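You operate a simulated robot arm through the tools that you are given. There is no shell and no other tool.

Carry out the task below with a simulated robot arm. There is one attempt and no reset: what you move stays moved.

## Task
Put things in order on the top of the white table. At the end: the white sleeve carton from the top of the white table stands where the green sponge stood; the silver glue tin from the top of the white table stands where the black roll stood; the green sponge stands where the silver glue tin stood; the black roll from the top of the white table stands on top of the yellow scrubber; whatever was shut is shut again. Leave all else as you found it, and nothing knocked over.

The check looks at the end state, three seconds after you hand in, the way a careful person would. Anything else that was tipped, shoved, dropped, spilled or broken makes it a failure.

## Robot
A 6-joint arm with a two-finger gripper, fixed in place. Base frame: the origin is at the foot of the arm, x ahead of it, y to its left, z up; the work surface is at about z = 0.8. Lengths are in m, angles in degrees, forces in N, time in s.
With the tool pointing down near the work surface it reaches from about 0.1 to 0.7 m from the base axis. Its first joint turns from -66.0 to 66.0 degrees. Payload 2.45 kg.
Tool frame: the origin (TCP) lies between the finger pads and is the grasp point; the fingertips stand 0.03 m ahead of it; z points along the fingers, y is the line along which they close. Largest opening 0.106 m; the body of the gripper starts 0.079 m behind the TCP.
Orientation is that of the tool frame in the base frame, as a unit quaternion [w, x, y, z]. With the fingers straight down and closing along the base's y, the tool's x points along the base's -x, its y along +y and its z along -z.

## Interface
- The arm moves only by the tool arm_command. Its argument "deltas" is a list of rows, each an object of numbers (a shift or turn left out is 0, a gripper value left out holds the last): "claw": the finger opening in m, from 0 to 0.106; "tx", "ty", "tz": the shift along the base's x, y, z in m; "rx", "ry", "rz": the turn, a rotation vector about the base's x, y, z in degrees. In form: [{"claw": .., "tx": .., "ty": .., "tz": .., "rx": .., "ry": .., "rz": ..}, ...]. A call has 1 to 20 rows; each row shifts and turns the commanded pose from where the row before left it. Rows are played at 5 a second. More than 0.05 m and 8.6 degrees between two rows, or a gripper value outside its range, and nothing of the call is played. Where a pose cannot be reached the arm comes as near as it can. A force on the tool above 40 N (or 10 N above the force at the start of the call, whichever is more), or a blocked arm, ends the call early, and 0.2 s more pass. The fingers move at their own pace (about 0.153 m/s each) and stop on an object; they squeeze with about 29 N. The grip force told is the motor's: it shows also when the fingers shut on nothing. Time passes only in rows, and 0.2 s behind the last, so rows that do not move let the fingers close. The reply holds the time, the measured pose of the TCP, the force on the tool along the base axes, the opening and the grip force, in the units named above and with some noise, with the torque about the TCP (base axes, N m) and any sound that the robot's microphone picked up, and new pictures: "show" is both (left out), scene, wrist or none.
- Cameras (640 x 400 px; columns grow to the right, rows downward): "scene" is fixed at [0.0769, 0.4464, 1.4045]; the picture's right is [-0.54, -0.84, 0.00], its down [-0.56, 0.35, -0.75] and it looks along [0.63, -0.40, -0.66] (base axes); focal length 314 px, centre (320, 200). "wrist" rides on the gripper at [0.076, -0.002, -0.106] in the tool frame; the picture's right is [0.02, 1.00, 0.00], its down [-0.78, 0.02, -0.62] and it looks along [-0.62, 0.01, 0.78] (tool axes); focal length 247 px, centre (320, 200). There is no depth. A picture from a camera that has moved, and an enlarged one, comes with that camera's place and axes in the base frame and with its lens. The place of the scene camera against the robot may be out by one fixed shift of up to 0.025 m in any direction.
- zoom(camera, box): a new picture of the part [left, top, right, bottom] of that camera's present view, enlarged. It takes no simulated time.
- job_done(): hands the job in; it is judged then, once.

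Nothing tells you positions but the pictures and the camera data. Unless the task says otherwise, let go and move clear before handing in.

The tools are called after "Call:" as name(argument=value, ...) on one line, values as JSON. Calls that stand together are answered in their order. arm_command: Moves the arm, as the interface text tells. Its arguments: {"type":"object","properties":{"deltas":{"type":"array","items":{"type":"object","properties":{"claw":{"type":"number"},"tx":{"type":"number"},"ty":{"type":"number"},"tz":{"type":"number"},"rx":{"type":"number"},"ry":{"type":"number"},"rz":{"type":"number"}}}},"show":{"type":"string","enum":["both","scene","wrist","none"]}},"required":["deltas"]} The other tools are called the same way: zoom (camera, box) takes an enlarged picture of a part of a camera's view; job_done () hands the job in.

At the start:

```text
clock: 0.0
tool_pos: [0.3765, -0.1012, 1.1162]
ee_rot: [0.002, 0.0, 1.0, 0.0]
force: [1.4, 0.2, 1.1]
torque: [-0.04, 0.02, -0.01]
opening: 0.1059
gripper_force: 0.1
```

scene: 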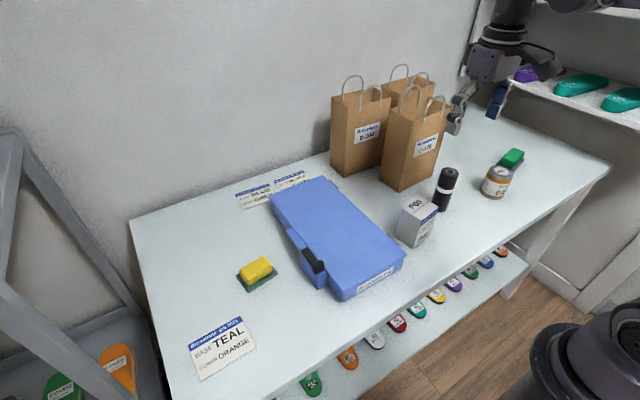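
wrist: 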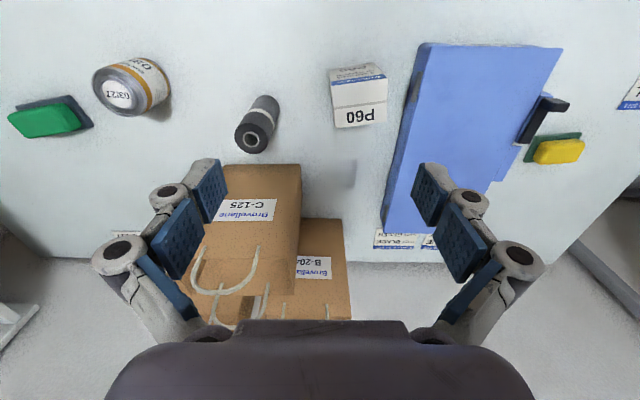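

I see a white table with a yellow scrubber, a blue case, a white carton (P60), a black roll, a silver tin and a green sponge near the right end. First I'll zoom in to locate them exactly.

Call:
zoom(camera="scene", box=[380, 120, 560, 260])

Call:
zoom(camera="scene", box=[180, 220, 340, 340])

Call:
zoom(camera="wrist", box=[0, 30, 300, 190])

Call:
zoom(camera="wrist", box=[300, 30, 640, 260])

```text
2.86 times, centred on (470, 190) of scene
camera zoom: at [0.0769, 0.4464, 1.4045], right [-0.54, -0.84, 0.0], down [-0.56, 0.35, -0.75], along [0.63, -0.4, -0.66], focal length 898 px, centre (-109, 229)
```

zoom: 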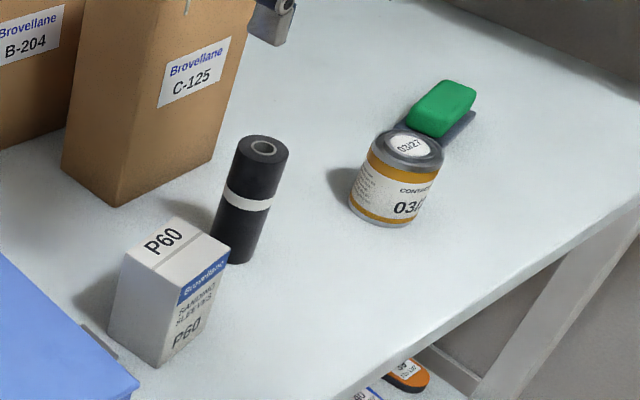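

```text
3.33 times, centred on (260, 280) of scene
camera zoom: at [0.0769, 0.4464, 1.4045], right [-0.54, -0.84, 0.0], down [-0.56, 0.35, -0.75], along [0.63, -0.4, -0.66], focal length 1047 px, centre (520, -67)
```

zoom: 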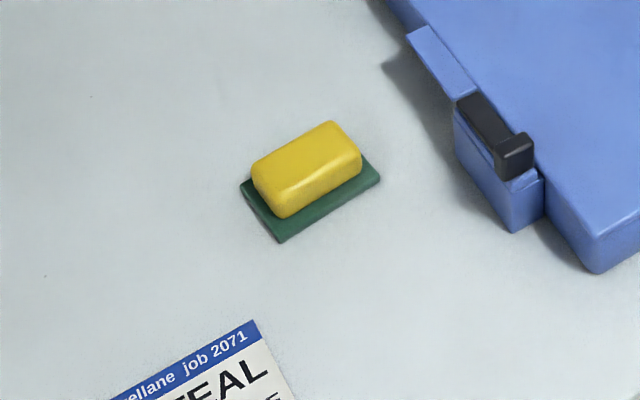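

```text
2.13 times, centred on (150, 110) of wrist
camera zoom: at [0.2996, -0.1029, 1.2233], right [-0.02, 1.0, 0.0], down [0.78, 0.02, 0.62], along [0.62, 0.01, -0.78], focal length 527 px, centre (683, 392)
```

zoom: 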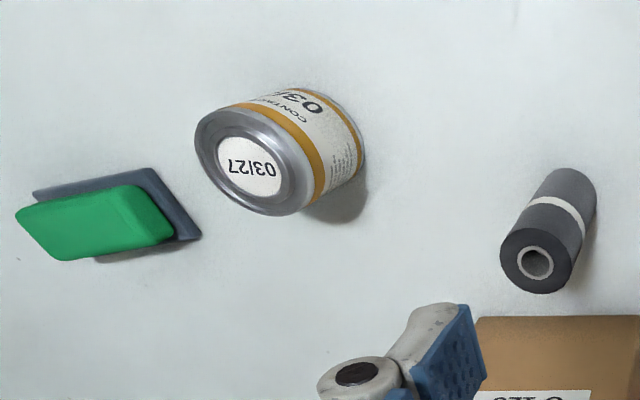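

```text
1.74 times, centred on (470, 145) of wrist
camera zoom: at [0.2996, -0.1029, 1.2233], right [-0.02, 1.0, 0.0], down [0.78, 0.02, 0.62], along [0.62, 0.01, -0.78], focal length 430 px, centre (59, 296)
```

zoom: 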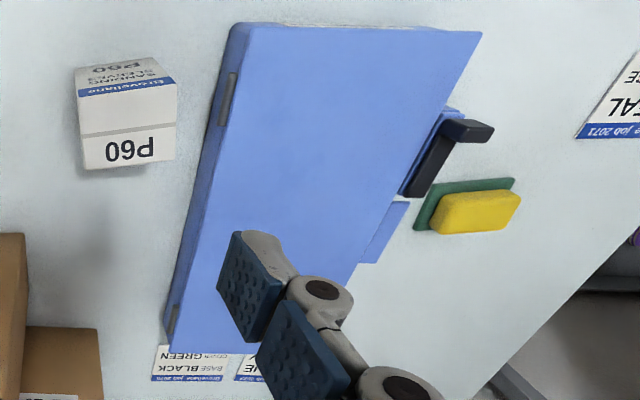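

The roll appears to be near (0.43, -0.19), the tin near (0.40, -0.38), the sponge near (0.46, -0.55), the carton near (0.39, -0.04) and the scrubber near (0.50, 0.34). I'll move the wrist camera closer to the roll and tin to refine these estimates.

Call:
arm_command(deltas=[{"tx": -0.01, "ty": -0.025, "tz": -0.03}, {"tx": -0.01, "ty": -0.025, "tz": -0.03}, {"tx": -0.01, "ty": -0.025, "tz": -0.03}, {"tx": -0.01, "ty": -0.02, "tz": -0.03}, {}])

```text
clock: 1.2
tool_pos: [0.3358, -0.1947, 0.9968]
ee_rot: [0.001, 0.0, 1.0, 0.001]
force: [-0.2, -0.2, -0.5]
torque: [0.01, 0.01, 0.01]
opening: 0.1061
gripper_force: 0.1
camera wrist: at [0.2592, -0.1971, 1.1033], right [-0.02, 1.0, 0.0], down [0.78, 0.02, 0.62], along [0.62, 0.01, -0.78], focal length 247 px, centre (320, 200)
```

scene: 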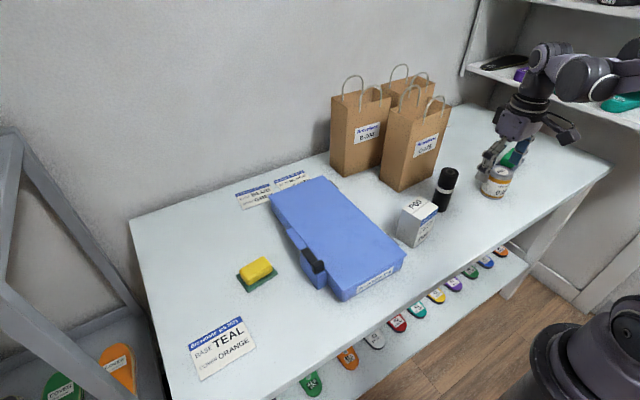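
wrist: 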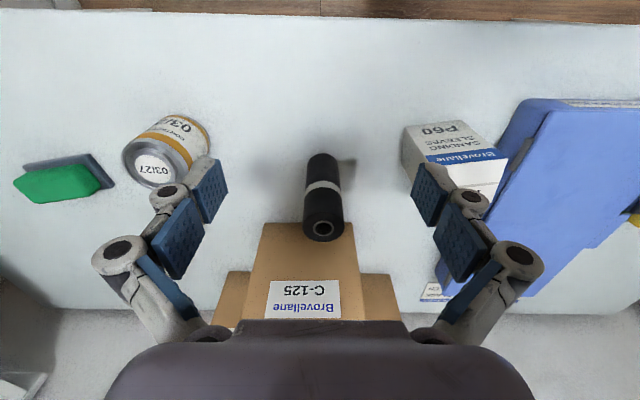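

The roll is upright directly ahead of the gripper. I'll zoom in on it for exact edges.

Call:
zoom(camera="wrist", box=[260, 130, 400, 260])

Call:
zoom(camera="wrist", box=[0, 90, 240, 240])

Call:
zoom(camera="wrist", box=[380, 90, 540, 220])

```text
3.08 times, centred on (330, 195) of wrist
camera zoom: at [0.2592, -0.1971, 1.1033], right [-0.02, 1.0, 0.0], down [0.78, 0.02, 0.62], along [0.62, 0.01, -0.78], focal length 760 px, centre (289, 215)
```

zoom: 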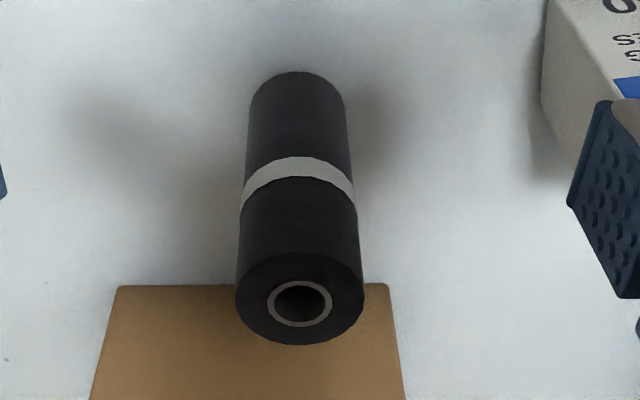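

```text
2.67 times, centred on (120, 165) of wrist
camera zoom: at [0.2592, -0.1971, 1.1033], right [-0.02, 1.0, 0.0], down [0.78, 0.02, 0.62], along [0.62, 0.01, -0.78], focal length 659 px, centre (853, 293)
```

zoom: 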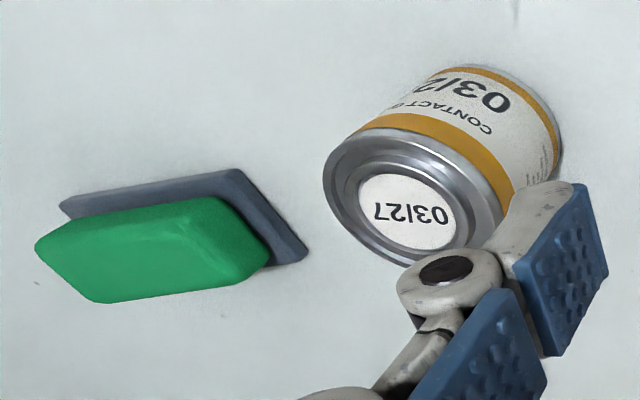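

```text
3.08 times, centred on (460, 155) of wrist
camera zoom: at [0.2592, -0.1971, 1.1033], right [-0.02, 1.0, 0.0], down [0.78, 0.02, 0.62], along [0.62, 0.01, -0.78], focal length 760 px, centre (-111, 338)
```

zoom: 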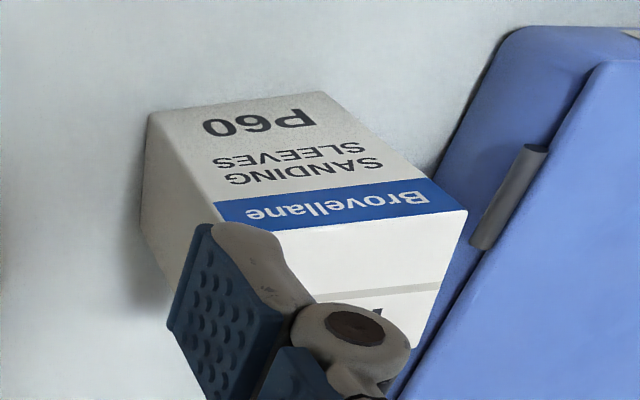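

The roll's centre works out to about (0.440, -0.191), with a diameter of 0.043 and a height of 0.12. I'll move above it and check the alignment before going down.

Call:
arm_command(deltas=[{"tx": 0.035, "ty": 0.001}, {"tx": 0.035, "ty": 0.001}, {"tx": 0.034, "ty": 0.0015}, {}])

```text
clock: 2.2
tool_pos: [0.4383, -0.1933, 0.9969]
ee_rot: [0.001, 0.001, 1.0, 0.0]
force: [0.1, 0.1, 0.3]
torque: [0.01, 0.0, 0.02]
opening: 0.1058
gripper_force: 0.1
camera wrist: at [0.3627, -0.1951, 1.1037], right [-0.02, 1.0, 0.0], down [0.78, 0.02, 0.62], along [0.62, 0.01, -0.78], focal length 247 px, centre (320, 200)
```

scene: 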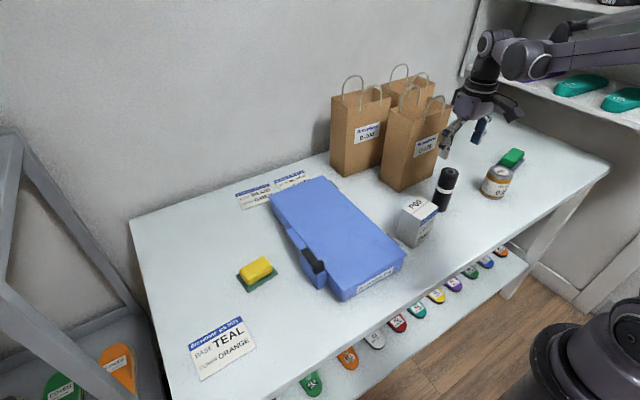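
wrist: 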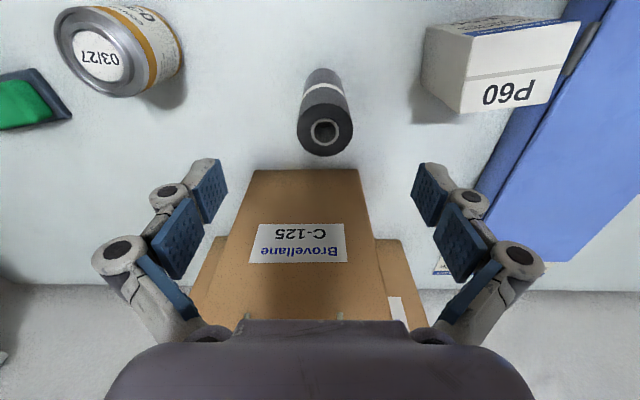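

The roll is almost centred under the gripper. I'll zoom once more to refine its place before descending, and also check the carton and tin.

Call:
zoom(camera="wrist", box=[260, 50, 390, 170])

Call:
zoom(camera="wrist", box=[40, 0, 200, 120])

Call:
zoom(camera="wrist", box=[410, 0, 590, 140])

```text
3.33 times, centred on (325, 110) of wrist
camera zoom: at [0.3627, -0.1951, 1.1037], right [-0.02, 1.0, 0.0], down [0.78, 0.02, 0.62], along [0.62, 0.01, -0.78], focal length 823 px, centre (303, 500)
```

zoom: 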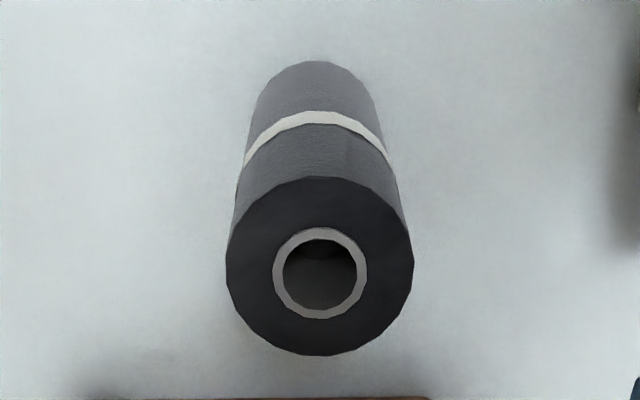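

```text
3.33 times, centred on (120, 60) of wrist
camera zoom: at [0.3627, -0.1951, 1.1037], right [-0.02, 1.0, 0.0], down [0.78, 0.02, 0.62], along [0.62, 0.01, -0.78], focal length 823 px, centre (987, 667)
```

zoom: 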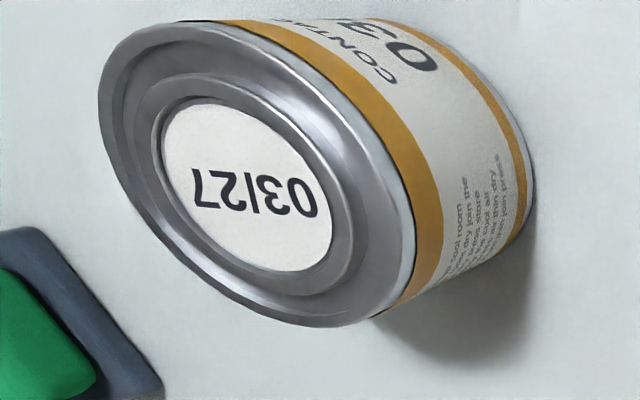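

```text
2.86 times, centred on (500, 70) of wrist
camera zoom: at [0.3627, -0.1951, 1.1037], right [-0.02, 1.0, 0.0], down [0.78, 0.02, 0.62], along [0.62, 0.01, -0.78], focal length 706 px, centre (-194, 571)
```

zoom: 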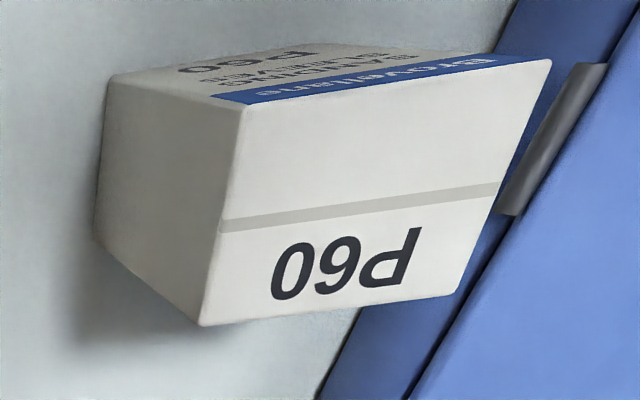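

I'll centre on the roll, go down to about z = 0.875 and close the fingers gently around it.

Call:
arm_command(deltas=[{"tx": 0.0017, "ty": 0.0023}, {"tz": -0.03}, {"tz": -0.03}, {"tz": -0.03}, {"tz": -0.03}, {}])

```text
clock: 3.6
tool_pos: [0.4418, -0.1917, 0.8767]
ee_rot: [0.001, 0.0, 1.0, 0.0]
force: [-0.2, -0.7, 0.3]
torque: [-0.02, 0.05, 0.0]
opening: 0.1061
gripper_force: 0.0
camera wrist: at [0.3656, -0.1933, 0.9832], right [-0.02, 1.0, 0.0], down [0.78, 0.02, 0.62], along [0.62, 0.01, -0.78], focal length 247 px, centre (320, 200)
```

scene: 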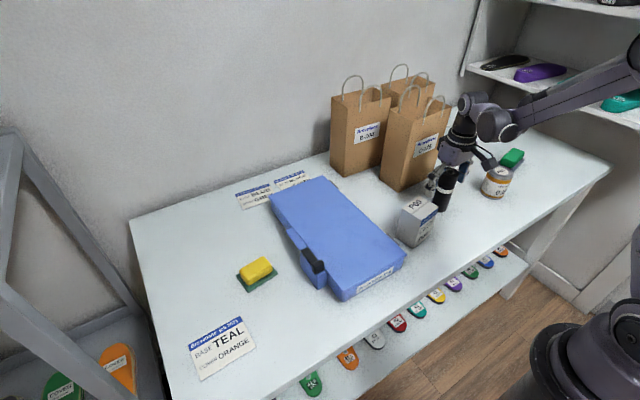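
wrist: 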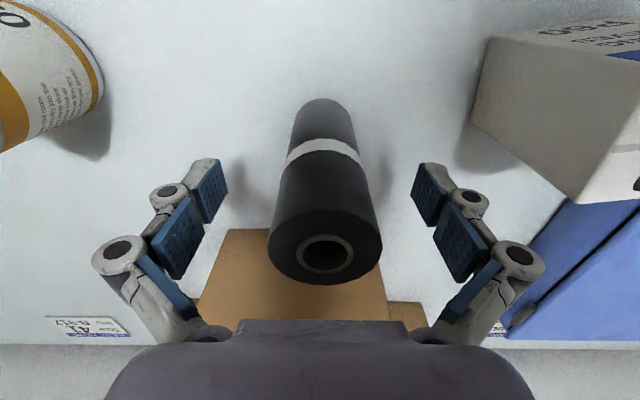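

The fingers straddle the roll, so I'll close them now.

Call:
arm_command(deltas=[{"claw": 0.06}, {"claw": 0.04}, {"claw": 0.03}, {}, {}], show="wrist")

```text
clock: 4.8
tool_pos: [0.4418, -0.1922, 0.8775]
ee_rot: [0.0, 0.0, 1.0, 0.0]
force: [-0.8, 0.6, 5.1]
torque: [0.02, -0.01, -0.03]
opening: 0.042
gripper_force: 28.7
camera wrist: at [0.3656, -0.1932, 0.9836], right [-0.02, 1.0, 0.0], down [0.78, 0.02, 0.62], along [0.62, 0.01, -0.78], focal length 247 px, centre (320, 200)
```

wrist: 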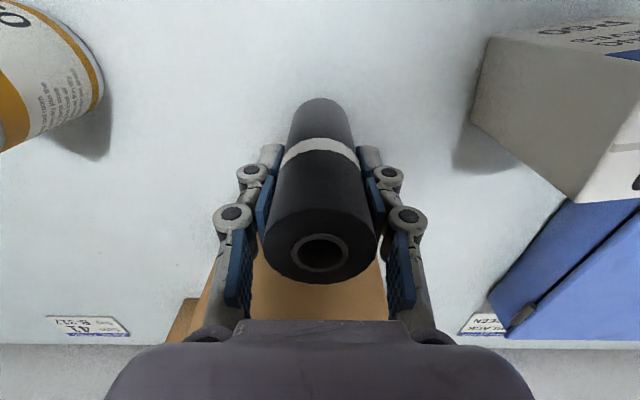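

I have it gripped at a 0.042 opening. I'll lift straight up and check that it holds.

Call:
arm_command(deltas=[{"tz": 0.01}, {"tz": 0.03}, {"tz": 0.04}, {"tz": 0.04}, {"tz": 0.04}, {}])

```text
clock: 6.2
tool_pos: [0.4391, -0.1902, 1.0376]
ee_rot: [0.0, 0.0, 1.0, 0.0]
force: [-0.1, 0.2, -0.9]
torque: [0.01, -0.01, -0.02]
opening: 0.042
gripper_force: 28.5
camera wrist: at [0.3622, -0.1919, 1.1438], right [-0.02, 1.0, 0.0], down [0.78, 0.02, 0.62], along [0.62, 0.01, -0.78], focal length 247 px, centre (320, 200)
```

scene: 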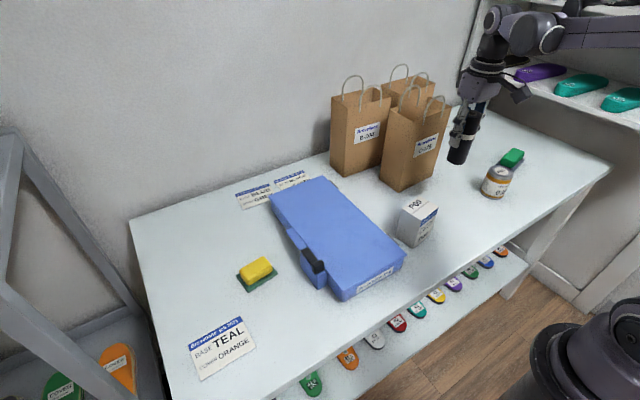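
wrist: 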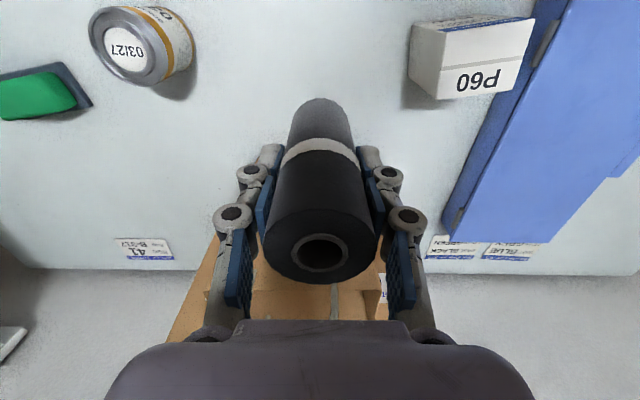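

The roll is held firmly and upright. I'll carry it back and over to the left, above the case, to look at the yellow scrubber.

Call:
arm_command(deltas=[{"tx": -0.04}, {"tx": -0.035, "ty": 0.02}, {"tx": -0.015, "ty": 0.045}, {"ty": 0.049}, {"ty": 0.049}, {"ty": 0.049}, {"ty": 0.049}, {"ty": 0.049}, {"ty": 0.049}, {"ty": 0.04}, {}])

```text
clock: 8.6
tool_pos: [0.3524, 0.2092, 1.0379]
ee_rot: [0.001, 0.001, 1.0, 0.0]
force: [-0.8, 0.2, 0.8]
torque: [0.0, -0.01, 0.0]
opening: 0.042
gripper_force: 29.0
camera wrist: at [0.2756, 0.2072, 1.1438], right [-0.02, 1.0, 0.0], down [0.78, 0.02, 0.62], along [0.62, 0.01, -0.78], focal length 247 px, centre (320, 200)
```

scene: 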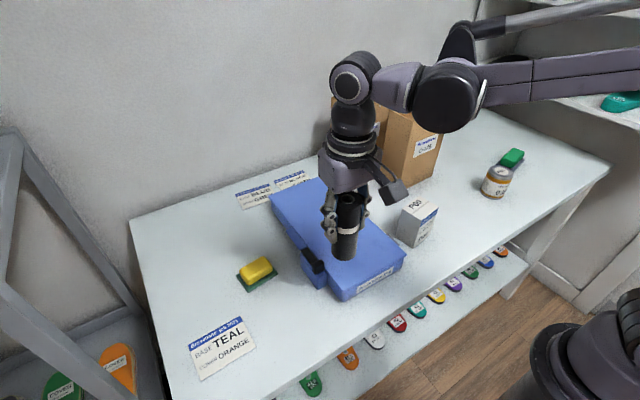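
wrist: 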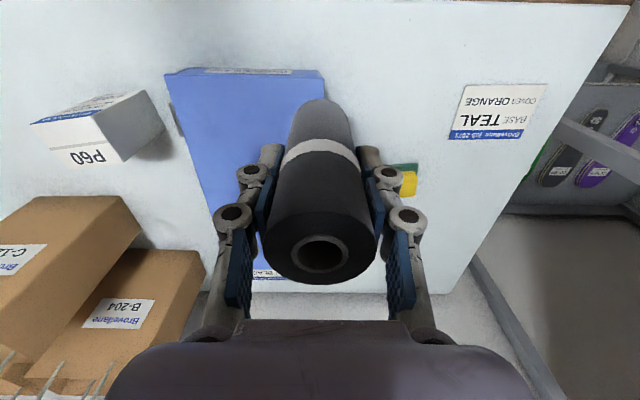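

The gripper hides the scrubber from here. I'll shift sideways for a clear view.

Call:
arm_command(deltas=[{"ty": -0.04}, {"ty": -0.04}, {"ty": -0.02}, {}], show="wrist")

```text
clock: 9.6
tool_pos: [0.3516, 0.108, 1.0358]
ee_rot: [0.001, 0.0, 1.0, 0.001]
force: [0.2, -0.2, -0.4]
torque: [0.02, 0.01, 0.01]
opening: 0.0421
gripper_force: 29.6
camera wrist: at [0.2749, 0.1054, 1.1424], right [-0.02, 1.0, 0.0], down [0.78, 0.02, 0.62], along [0.62, 0.01, -0.78], focal length 247 px, centre (320, 200)
```

wrist: 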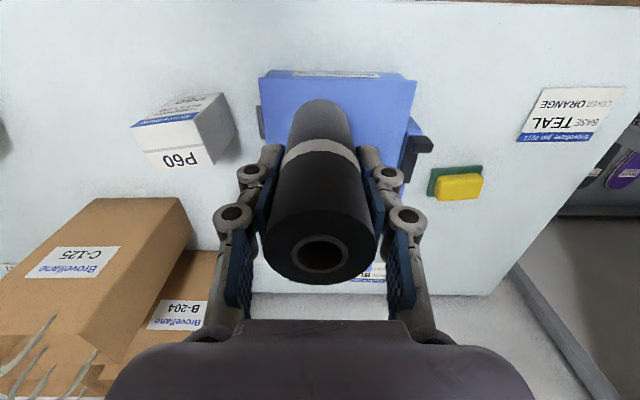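

Call:
zoom(camera="wrist", box=[400, 145, 510, 215])

Call:
zoom(camera="scene", box=[225, 245, 295, 295])

```text
5.71 times, centred on (455, 180) of wrist
camera zoom: at [0.2749, 0.1054, 1.1424], right [-0.02, 1.0, 0.0], down [0.78, 0.02, 0.62], along [0.62, 0.01, -0.78], focal length 1411 px, centre (-451, 314)
```

zoom: 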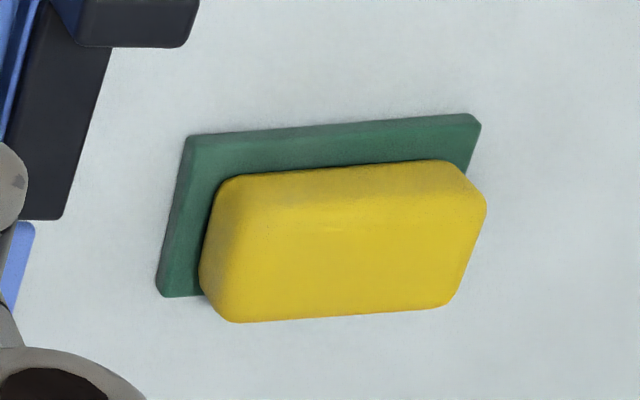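

```text
8.00 times, centred on (260, 270) of scene
camera zoom: at [0.0769, 0.4464, 1.4045], right [-0.54, -0.84, 0.0], down [-0.56, 0.35, -0.75], along [0.63, -0.4, -0.66], focal length 2513 px, centre (800, -360)
```

zoom: 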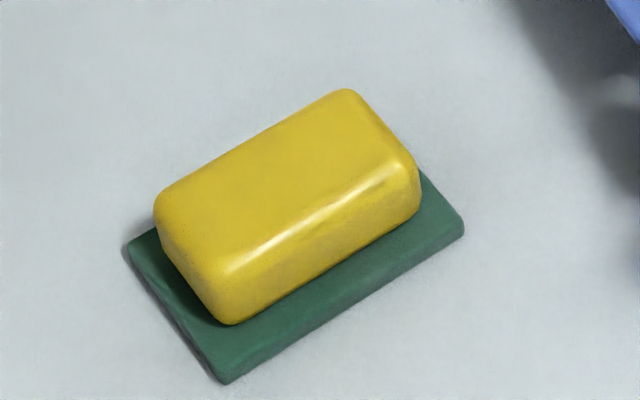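

The scrubber body is centred near (0.500, 0.329), and its top is at about z = 0.835. I'll carry the roll above it and check the alignment from both views.

Call:
arm_command(deltas=[{"tx": 0.0213, "ty": 0.0316}, {"tx": 0.0213, "ty": 0.0316}, {"tx": 0.0213, "ty": 0.0316}, {"tx": 0.0213, "ty": 0.0316}, {"tx": 0.0213, "ty": 0.0316}, {"tx": 0.0213, "ty": 0.0316}, {"tx": 0.0213, "ty": 0.0316}, {"tz": -0.03}, {"tz": -0.03}, {"tz": -0.025}, {}])

Call:
zoom(camera="scene", box=[205, 195, 315, 300])

Call:
zoom(camera="wrist", box=[220, 60, 420, 190])

```text
clock: 12.0
tool_pos: [0.4986, 0.3289, 0.95]
ee_rot: [0.001, 0.0, 1.0, -0.001]
force: [0.6, -0.1, -0.1]
torque: [-0.01, 0.0, 0.0]
opening: 0.0418
gripper_force: 29.2
camera wrist: at [0.4226, 0.3275, 1.0576], right [-0.02, 1.0, 0.0], down [0.78, 0.02, 0.62], along [0.62, 0.01, -0.78], focal length 247 px, centre (320, 200)
```

scene: 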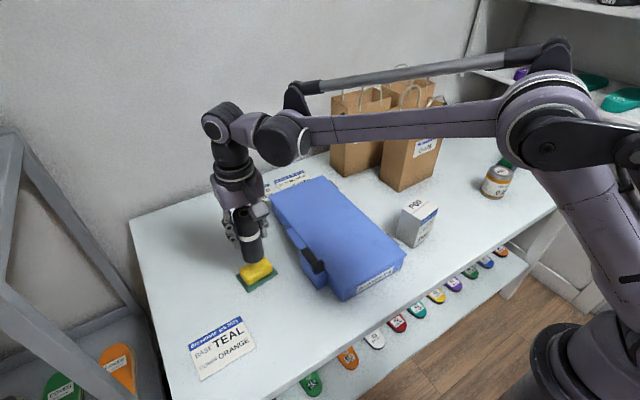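
wrist: 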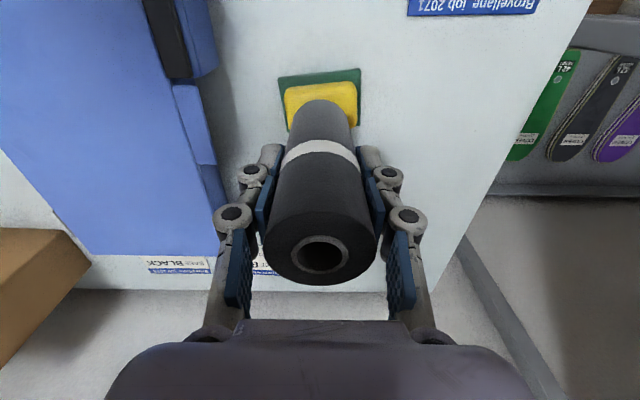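

```text
3.81 times, centred on (260, 248) of scene
camera zoom: at [0.0769, 0.4464, 1.4045], right [-0.54, -0.84, 0.0], down [-0.56, 0.35, -0.75], along [0.63, -0.4, -0.66], focal length 1197 px, centre (549, 19)
```

zoom: 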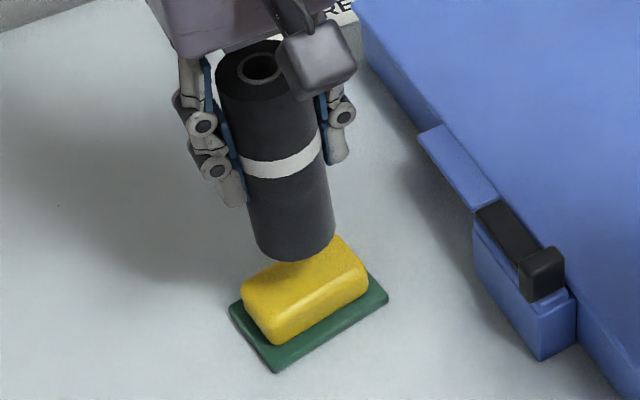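

```text
3.08 times, centred on (320, 125) of wrist
camera zoom: at [0.4226, 0.3275, 1.0576], right [-0.02, 1.0, 0.0], down [0.78, 0.02, 0.62], along [0.62, 0.01, -0.78], focal length 760 px, centre (320, 431)
```

zoom: 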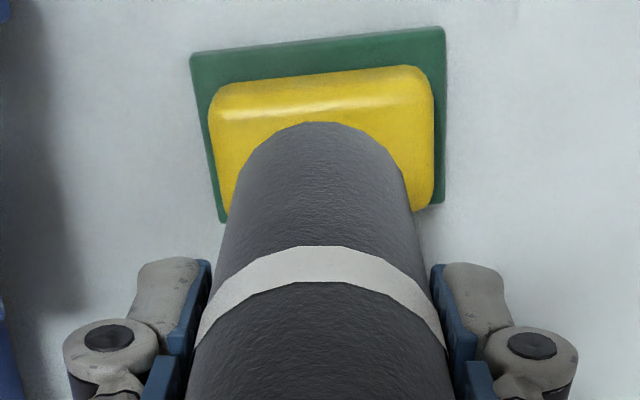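

The roll's bottom is about 2 mm short of the scrubber's centre in x, so I'll correct that and lower most of the way.

Call:
arm_command(deltas=[{"tx": 0.002, "ty": 0.0006}, {"tz": -0.015}, {"tz": -0.013}, {}])

Call:
zoom(camera="scene", box=[205, 195, 315, 300])

Call:
zoom(camera="wrist", box=[220, 60, 420, 190])

```text
clock: 13.0
tool_pos: [0.5021, 0.3294, 0.9236]
ee_rot: [0.001, 0.0, 1.0, 0.0]
force: [0.3, 0.9, -0.2]
torque: [-0.01, -0.02, 0.0]
opening: 0.0421
gripper_force: 28.7
camera wrist: at [0.4257, 0.3284, 1.0299], right [-0.02, 1.0, 0.0], down [0.78, 0.02, 0.62], along [0.62, 0.01, -0.78], focal length 247 px, centre (320, 200)
```

scene: 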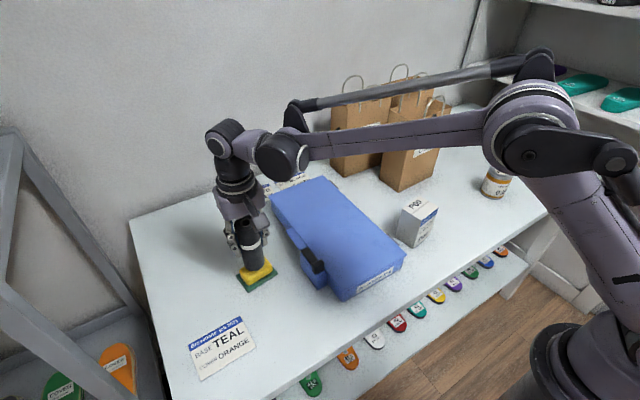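
wrist: 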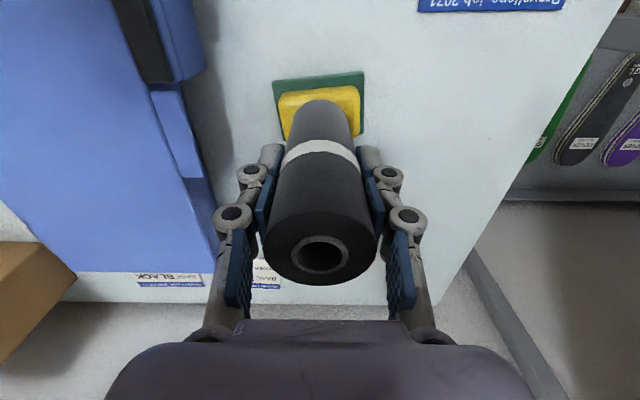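

```text
3.81 times, centred on (260, 248) of scene
camera zoom: at [0.0769, 0.4464, 1.4045], right [-0.54, -0.84, 0.0], down [-0.56, 0.35, -0.75], along [0.63, -0.4, -0.66], focal length 1197 px, centre (549, 19)
```

zoom: 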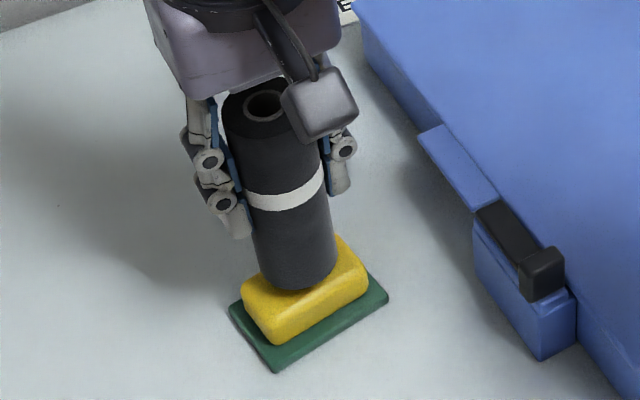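

```text
3.08 times, centred on (320, 125) of wrist
camera zoom: at [0.4257, 0.3284, 1.0299], right [-0.02, 1.0, 0.0], down [0.78, 0.02, 0.62], along [0.62, 0.01, -0.78], focal length 760 px, centre (320, 431)
```

zoom: 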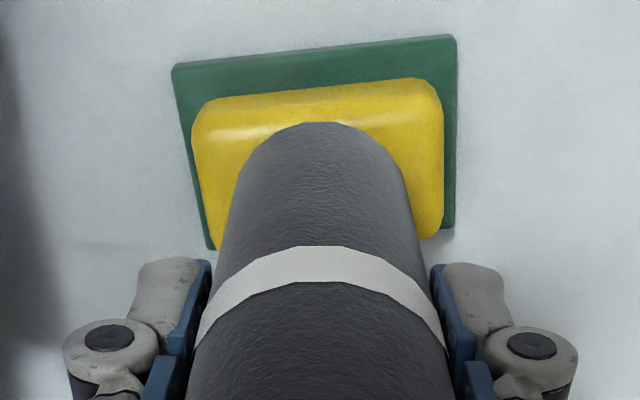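

The roll and the scrubber's centre now agree to within about 1 mm. I'll lower it in small steps until it touches.

Call:
arm_command(deltas=[{"tz": -0.004}, {"tz": -0.003}, {}], show="none")

Call:
zoom(camera="scene", box=[225, 225, 295, 295])

```text
clock: 13.8
tool_pos: [0.5023, 0.3299, 0.9168]
ee_rot: [0.001, -0.001, 1.0, 0.0]
force: [1.1, -0.6, -1.0]
torque: [-0.03, 0.01, 0.0]
opening: 0.0419
gripper_force: 28.5
```

```text
5.71 times, centred on (260, 260) of scene
camera zoom: at [0.0769, 0.4464, 1.4045], right [-0.54, -0.84, 0.0], down [-0.56, 0.35, -0.75], along [0.63, -0.4, -0.66], focal length 1795 px, centre (663, -143)
```

zoom: 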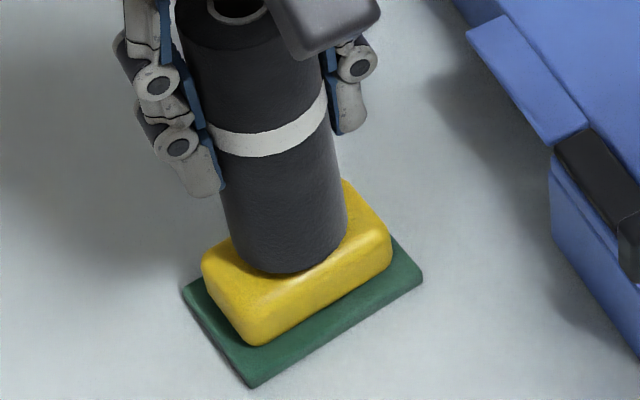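

The alignment still looks good with no contact yet, so I'll continue in 2 mm steps.

Call:
arm_command(deltas=[{"tz": -0.002}, {}, {"tz": -0.0015}, {}], show="none")

Call:
zoom(camera="scene", box=[225, 225, 295, 295])

```text
clock: 14.8
tool_pos: [0.5024, 0.3305, 0.913]
ee_rot: [0.0, 0.0, 1.0, 0.0]
force: [0.2, -1.1, -0.4]
torque: [0.03, -0.01, 0.01]
opening: 0.0421
gripper_force: 29.0
```

```text
5.71 times, centred on (260, 260) of scene
camera zoom: at [0.0769, 0.4464, 1.4045], right [-0.54, -0.84, 0.0], down [-0.56, 0.35, -0.75], along [0.63, -0.4, -0.66], focal length 1795 px, centre (663, -143)
```

zoom: 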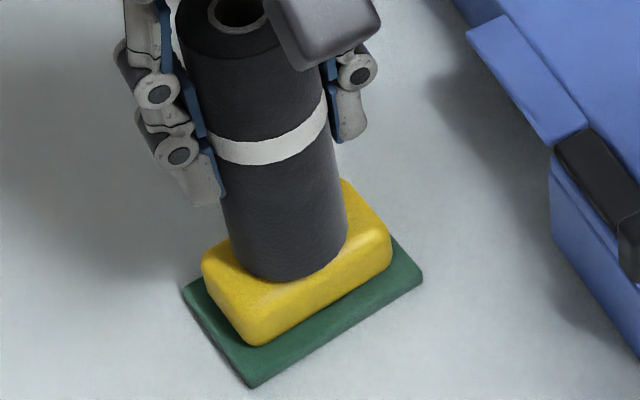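

No contact yet, so I'll keep going in 1.5 mm steps.

Call:
arm_command(deltas=[{"tz": -0.0015}, {}, {"tz": -0.0015}, {}], show="none")

Call:
zoom(camera="scene", box=[225, 225, 295, 295])

```text
clock: 15.8
tool_pos: [0.5031, 0.3309, 0.9098]
ee_rot: [0.001, 0.0, 1.0, 0.0]
force: [-0.6, 0.0, 2.9]
torque: [0.0, -0.03, -0.02]
opening: 0.0421
gripper_force: 29.4
```

```text
5.71 times, centred on (260, 260) of scene
camera zoom: at [0.0768, 0.4463, 1.4045], right [-0.54, -0.84, 0.0], down [-0.56, 0.35, -0.75], along [0.64, -0.4, -0.66], focal length 1795 px, centre (663, -143)
```

zoom: 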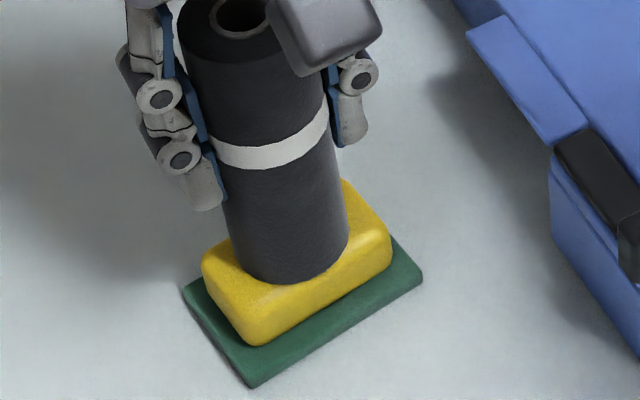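

Fz has risen to about 2.9 N, which looks like contact. One more millimetre should confirm it.

Call:
arm_command(deltas=[{"tz": -0.001}, {}, {}], show="none")

```text
clock: 16.6
tool_pos: [0.5021, 0.3298, 0.9087]
ee_rot: [0.0, 0.0, 1.0, 0.0]
force: [0.6, 0.6, 21.4]
torque: [0.11, -0.02, -0.02]
opening: 0.0422
gripper_force: 29.1
```

Contact is firm at 21 N. I'll ease back up about 1 mm to relieve it, then open slowly.

Call:
arm_command(deltas=[{"tz": 0.0009}, {}, {}], show="none")

```text
clock: 17.4
tool_pos: [0.5032, 0.3306, 0.9101]
ee_rot: [0.001, 0.0, 1.0, 0.001]
force: [-1.6, 1.5, 4.4]
torque: [0.13, 0.11, 0.0]
opening: 0.0414
gripper_force: 29.2
```

Call:
arm_command(deltas=[{"claw": 0.046}, {"claw": 0.05}, {"claw": 0.06}, {"claw": 0.07}, {"claw": 0.075}, {}])

Call:
zoom(camera="scene", box=[205, 195, 315, 300])

```text
clock: 18.8
tool_pos: [0.5026, 0.3298, 0.9104]
ee_rot: [0.002, 0.0, 1.0, 0.0]
force: [0.1, 0.3, -0.5]
torque: [-0.01, -0.04, 0.01]
opening: 0.0751
gripper_force: 0.1
camera wrist: at [0.4263, 0.3282, 1.017], right [-0.02, 1.0, 0.0], down [0.78, 0.02, 0.62], along [0.62, 0.01, -0.78], focal length 247 px, centre (320, 200)
```

scene: 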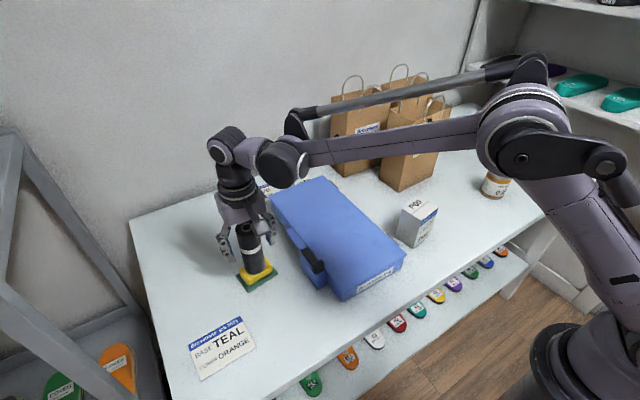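
wrist: 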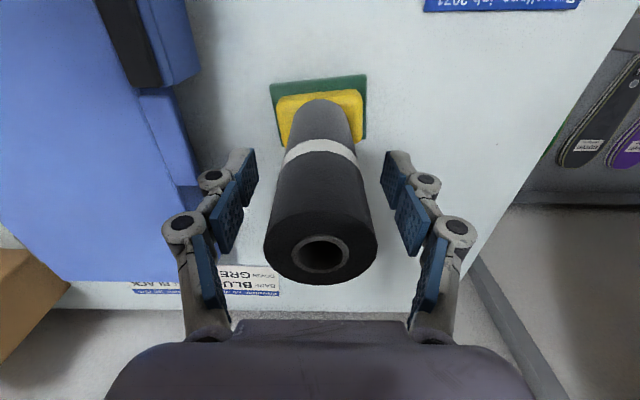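

```text
3.81 times, centred on (260, 248) of scene
camera zoom: at [0.0769, 0.4464, 1.4045], right [-0.54, -0.84, 0.0], down [-0.56, 0.35, -0.75], along [0.63, -0.4, -0.66], focal length 1197 px, centre (549, 19)
```

zoom: 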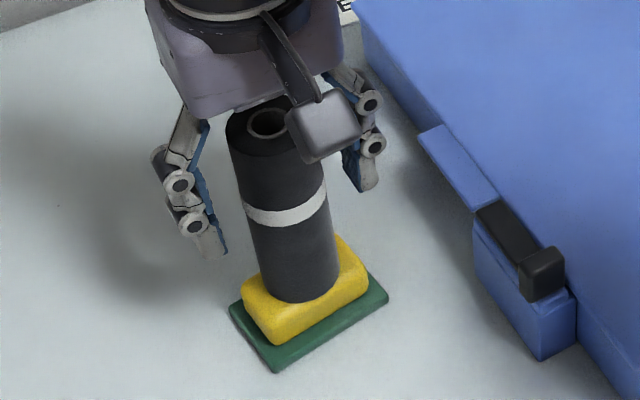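

The roll stands upright on the scrubber. I'll retreat straight up, then pull back.

Call:
arm_command(deltas=[{"tz": 0.02}, {"tz": 0.03}, {"tz": 0.04}, {"tz": 0.04}, {}])

Call:
zoom(camera="scene", box=[205, 195, 315, 300])

```text
clock: 20.0
tool_pos: [0.5034, 0.3315, 1.0414]
ee_rot: [0.0, 0.0, 1.0, 0.0]
force: [-0.8, -0.2, -0.2]
torque: [0.01, 0.03, 0.01]
opening: 0.0748
gripper_force: 0.0
camera wrist: at [0.4274, 0.3297, 1.148], right [-0.02, 1.0, 0.0], down [0.78, 0.02, 0.62], along [0.62, 0.01, -0.78], focal length 247 px, centre (320, 200)
```

scene: 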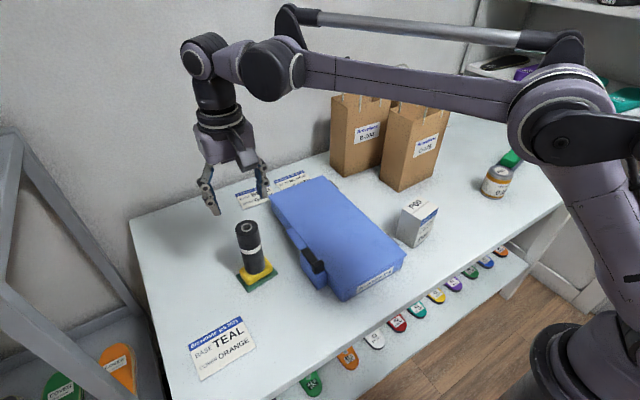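
wrist: 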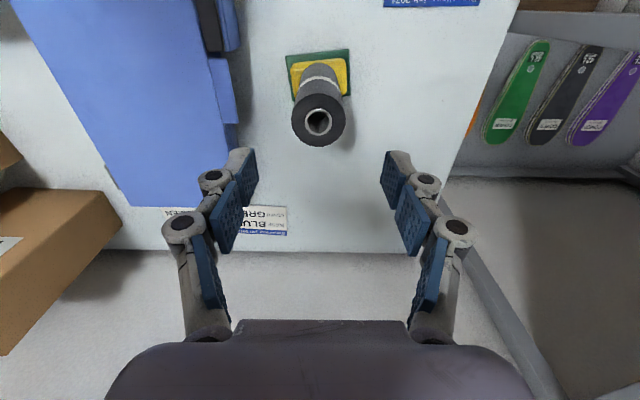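

```text
3.81 times, centred on (260, 248) of scene
camera zoom: at [0.0769, 0.4464, 1.4045], right [-0.54, -0.84, 0.0], down [-0.56, 0.35, -0.75], along [0.63, -0.4, -0.66], focal length 1197 px, centre (549, 19)
```

zoom: 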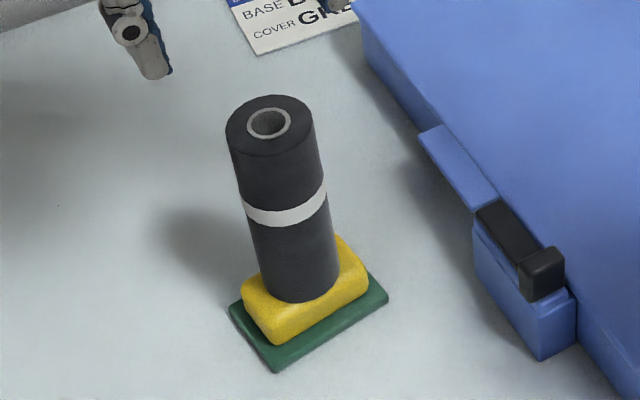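

The roll is standing alone and stable. Next I'll travel back and across to the tin to measure it and the sponge.

Call:
arm_command(deltas=[{"tx": -0.045}, {"tx": -0.045, "ty": -0.02}, {"tx": -0.035, "ty": -0.035}, {"tx": -0.02, "ty": -0.045}, {"tx": -0.01, "ty": -0.048}, {"ty": -0.049}, {"ty": -0.049}, {"ty": -0.049}, {"ty": -0.049}, {"ty": -0.049}, {"ty": -0.049}, {"ty": -0.049}, {"ty": -0.049}, {"ty": -0.049}, {"ty": -0.049}, {"ty": -0.049}, {"ty": -0.017, "claw": 0.106}, {}])

Call:
zoom(camera="wrist", box=[220, 60, 420, 190])

```text
clock: 23.8
tool_pos: [0.3481, -0.3746, 1.0411]
ee_rot: [0.001, 0.0, 1.0, 0.0]
force: [0.3, 0.2, -0.1]
torque: [0.0, 0.0, -0.01]
opening: 0.1059
gripper_force: 0.0
camera wrist: at [0.2714, -0.3761, 1.1482], right [-0.02, 1.0, 0.0], down [0.78, 0.02, 0.62], along [0.62, 0.01, -0.78], focal length 247 px, centre (320, 200)
```

scene: 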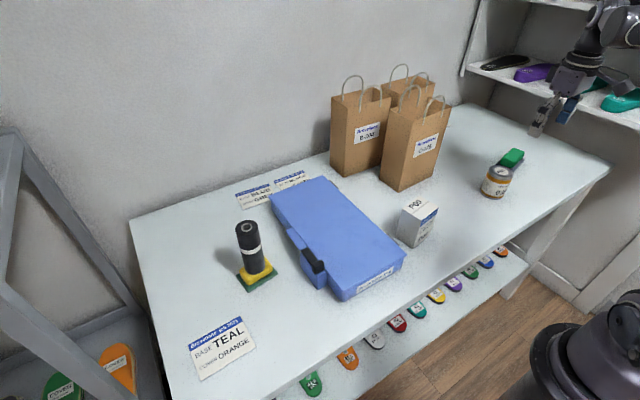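
wrist: 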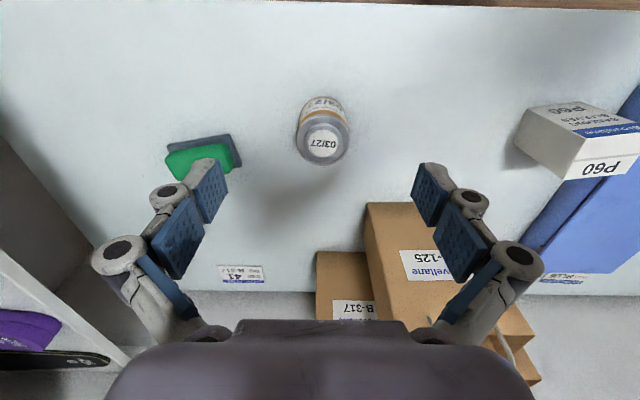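

```text
3.08 times, centred on (320, 125) of wrist
camera zoom: at [0.2714, -0.3761, 1.1482], right [-0.02, 1.0, 0.0], down [0.78, 0.02, 0.62], along [0.62, 0.01, -0.78], focal length 760 px, centre (320, 431)
```

zoom: 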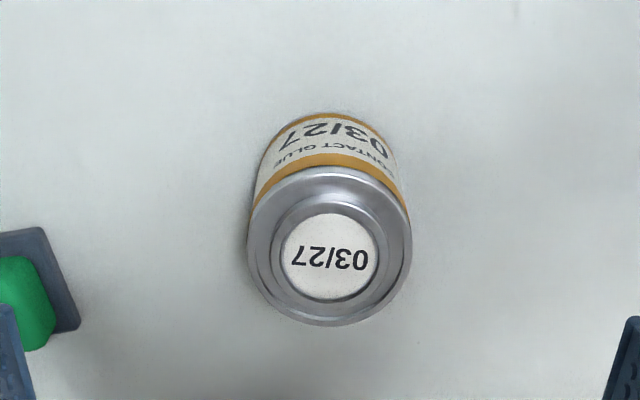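

The tin is near (0.401, -0.372), about 0.067 tall and 0.064 in diameter. I'll move above it and refine.

Call:
arm_command(deltas=[{"tx": 0.026, "ty": 0.0015, "tz": -0.03}, {"tx": 0.026, "ty": 0.0015, "tz": -0.03}, {}], show="wrist")

Call:
zoom(camera="wrist", box=[220, 60, 420, 190])

Call:
zoom(camera="wrist", box=[0, 60, 240, 200])

```text
clock: 24.6
tool_pos: [0.3998, -0.3708, 0.9807]
ee_rot: [0.001, 0.0, 1.0, 0.001]
force: [-0.2, 0.0, -0.3]
torque: [0.0, 0.0, 0.0]
opening: 0.106
gripper_force: 0.0
camera wrist: at [0.3241, -0.373, 1.0873], right [-0.02, 1.0, 0.0], down [0.78, 0.02, 0.62], along [0.62, 0.01, -0.78], focal length 247 px, centre (320, 200)
```

wrist: 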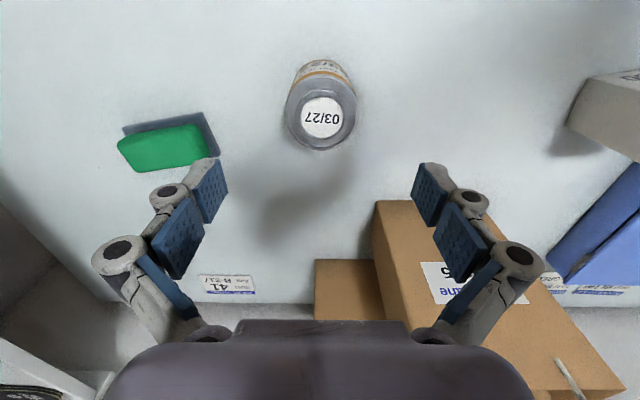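

```text
3.08 times, centred on (320, 125) of wrist
camera zoom: at [0.3241, -0.373, 1.0873], right [-0.02, 1.0, 0.0], down [0.78, 0.02, 0.62], along [0.62, 0.01, -0.78], focal length 760 px, centre (320, 431)
```

zoom: 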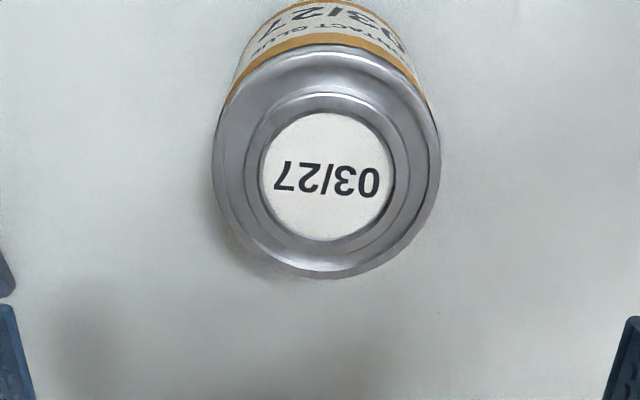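

```text
2.67 times, centred on (120, 130) of wrist
camera zoom: at [0.3241, -0.373, 1.0873], right [-0.02, 1.0, 0.0], down [0.78, 0.02, 0.62], along [0.62, 0.01, -0.78], focal length 659 px, centre (853, 387)
```

zoom: 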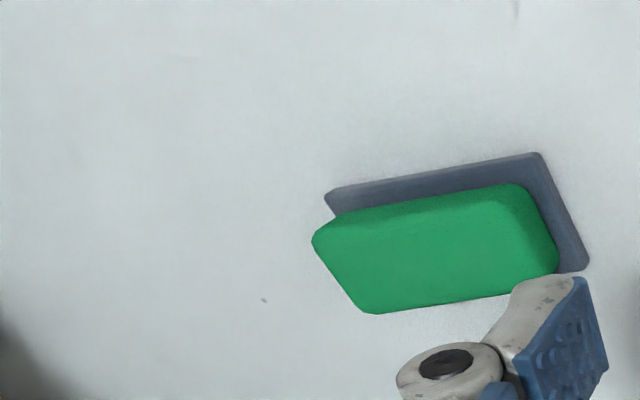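

The tin's centre is about (0.402, -0.371), and the sponge's is about (0.460, -0.551) with its long axis turned about 10° from y. I'll lower over the tin and grip it mid-height.

Call:
arm_command(deltas=[{"tx": 0.002}, {"tz": -0.03}, {"tz": -0.03}, {"tz": -0.03}, {"tz": -0.03}, {"tz": -0.018}, {}])

```text
clock: 26.2
tool_pos: [0.3997, -0.3702, 0.8411]
ee_rot: [0.002, 0.0, 1.0, 0.0]
force: [0.6, 0.2, 0.3]
torque: [-0.02, 0.01, 0.01]
opening: 0.106
gripper_force: 0.1
camera wrist: at [0.3237, -0.3715, 0.9481], right [-0.02, 1.0, 0.0], down [0.78, 0.02, 0.62], along [0.62, 0.01, -0.78], focal length 247 px, centre (320, 200)
```

scene: 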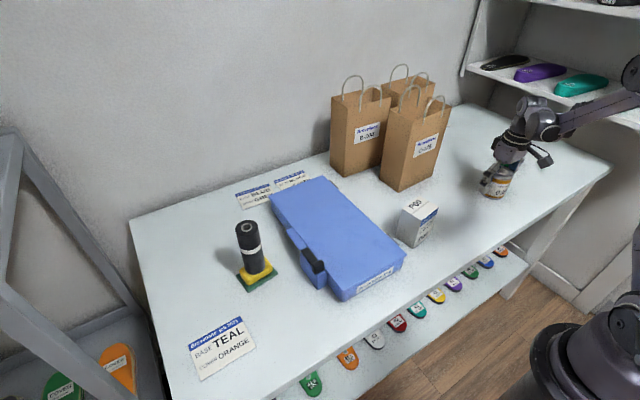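
wrist: 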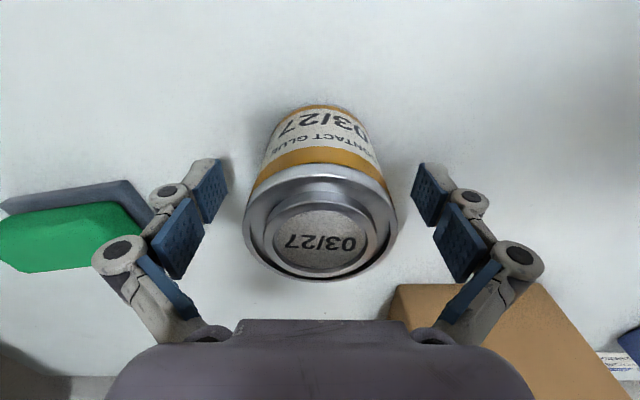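

The tin is centred between the fingers, so I'll close them.

Call:
arm_command(deltas=[{"claw": 0.08}, {"claw": 0.065}, {"claw": 0.05}, {}, {}], show="wrist")

```text
clock: 27.4
tool_pos: [0.3996, -0.3694, 0.8415]
ee_rot: [0.0, 0.0, 1.0, -0.001]
force: [-0.8, 1.1, 3.4]
torque: [0.05, 0.03, 0.05]
opening: 0.0633
gripper_force: 28.2
camera wrist: at [0.3238, -0.3714, 0.9486], right [-0.02, 1.0, 0.0], down [0.78, 0.02, 0.62], along [0.62, 0.01, -0.78], focal length 247 px, centre (320, 200)
```

wrist: 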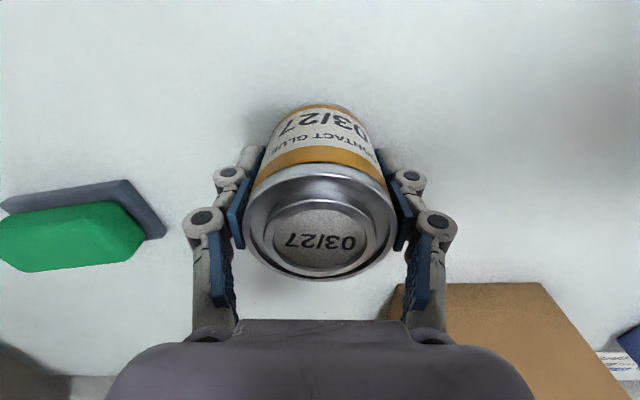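

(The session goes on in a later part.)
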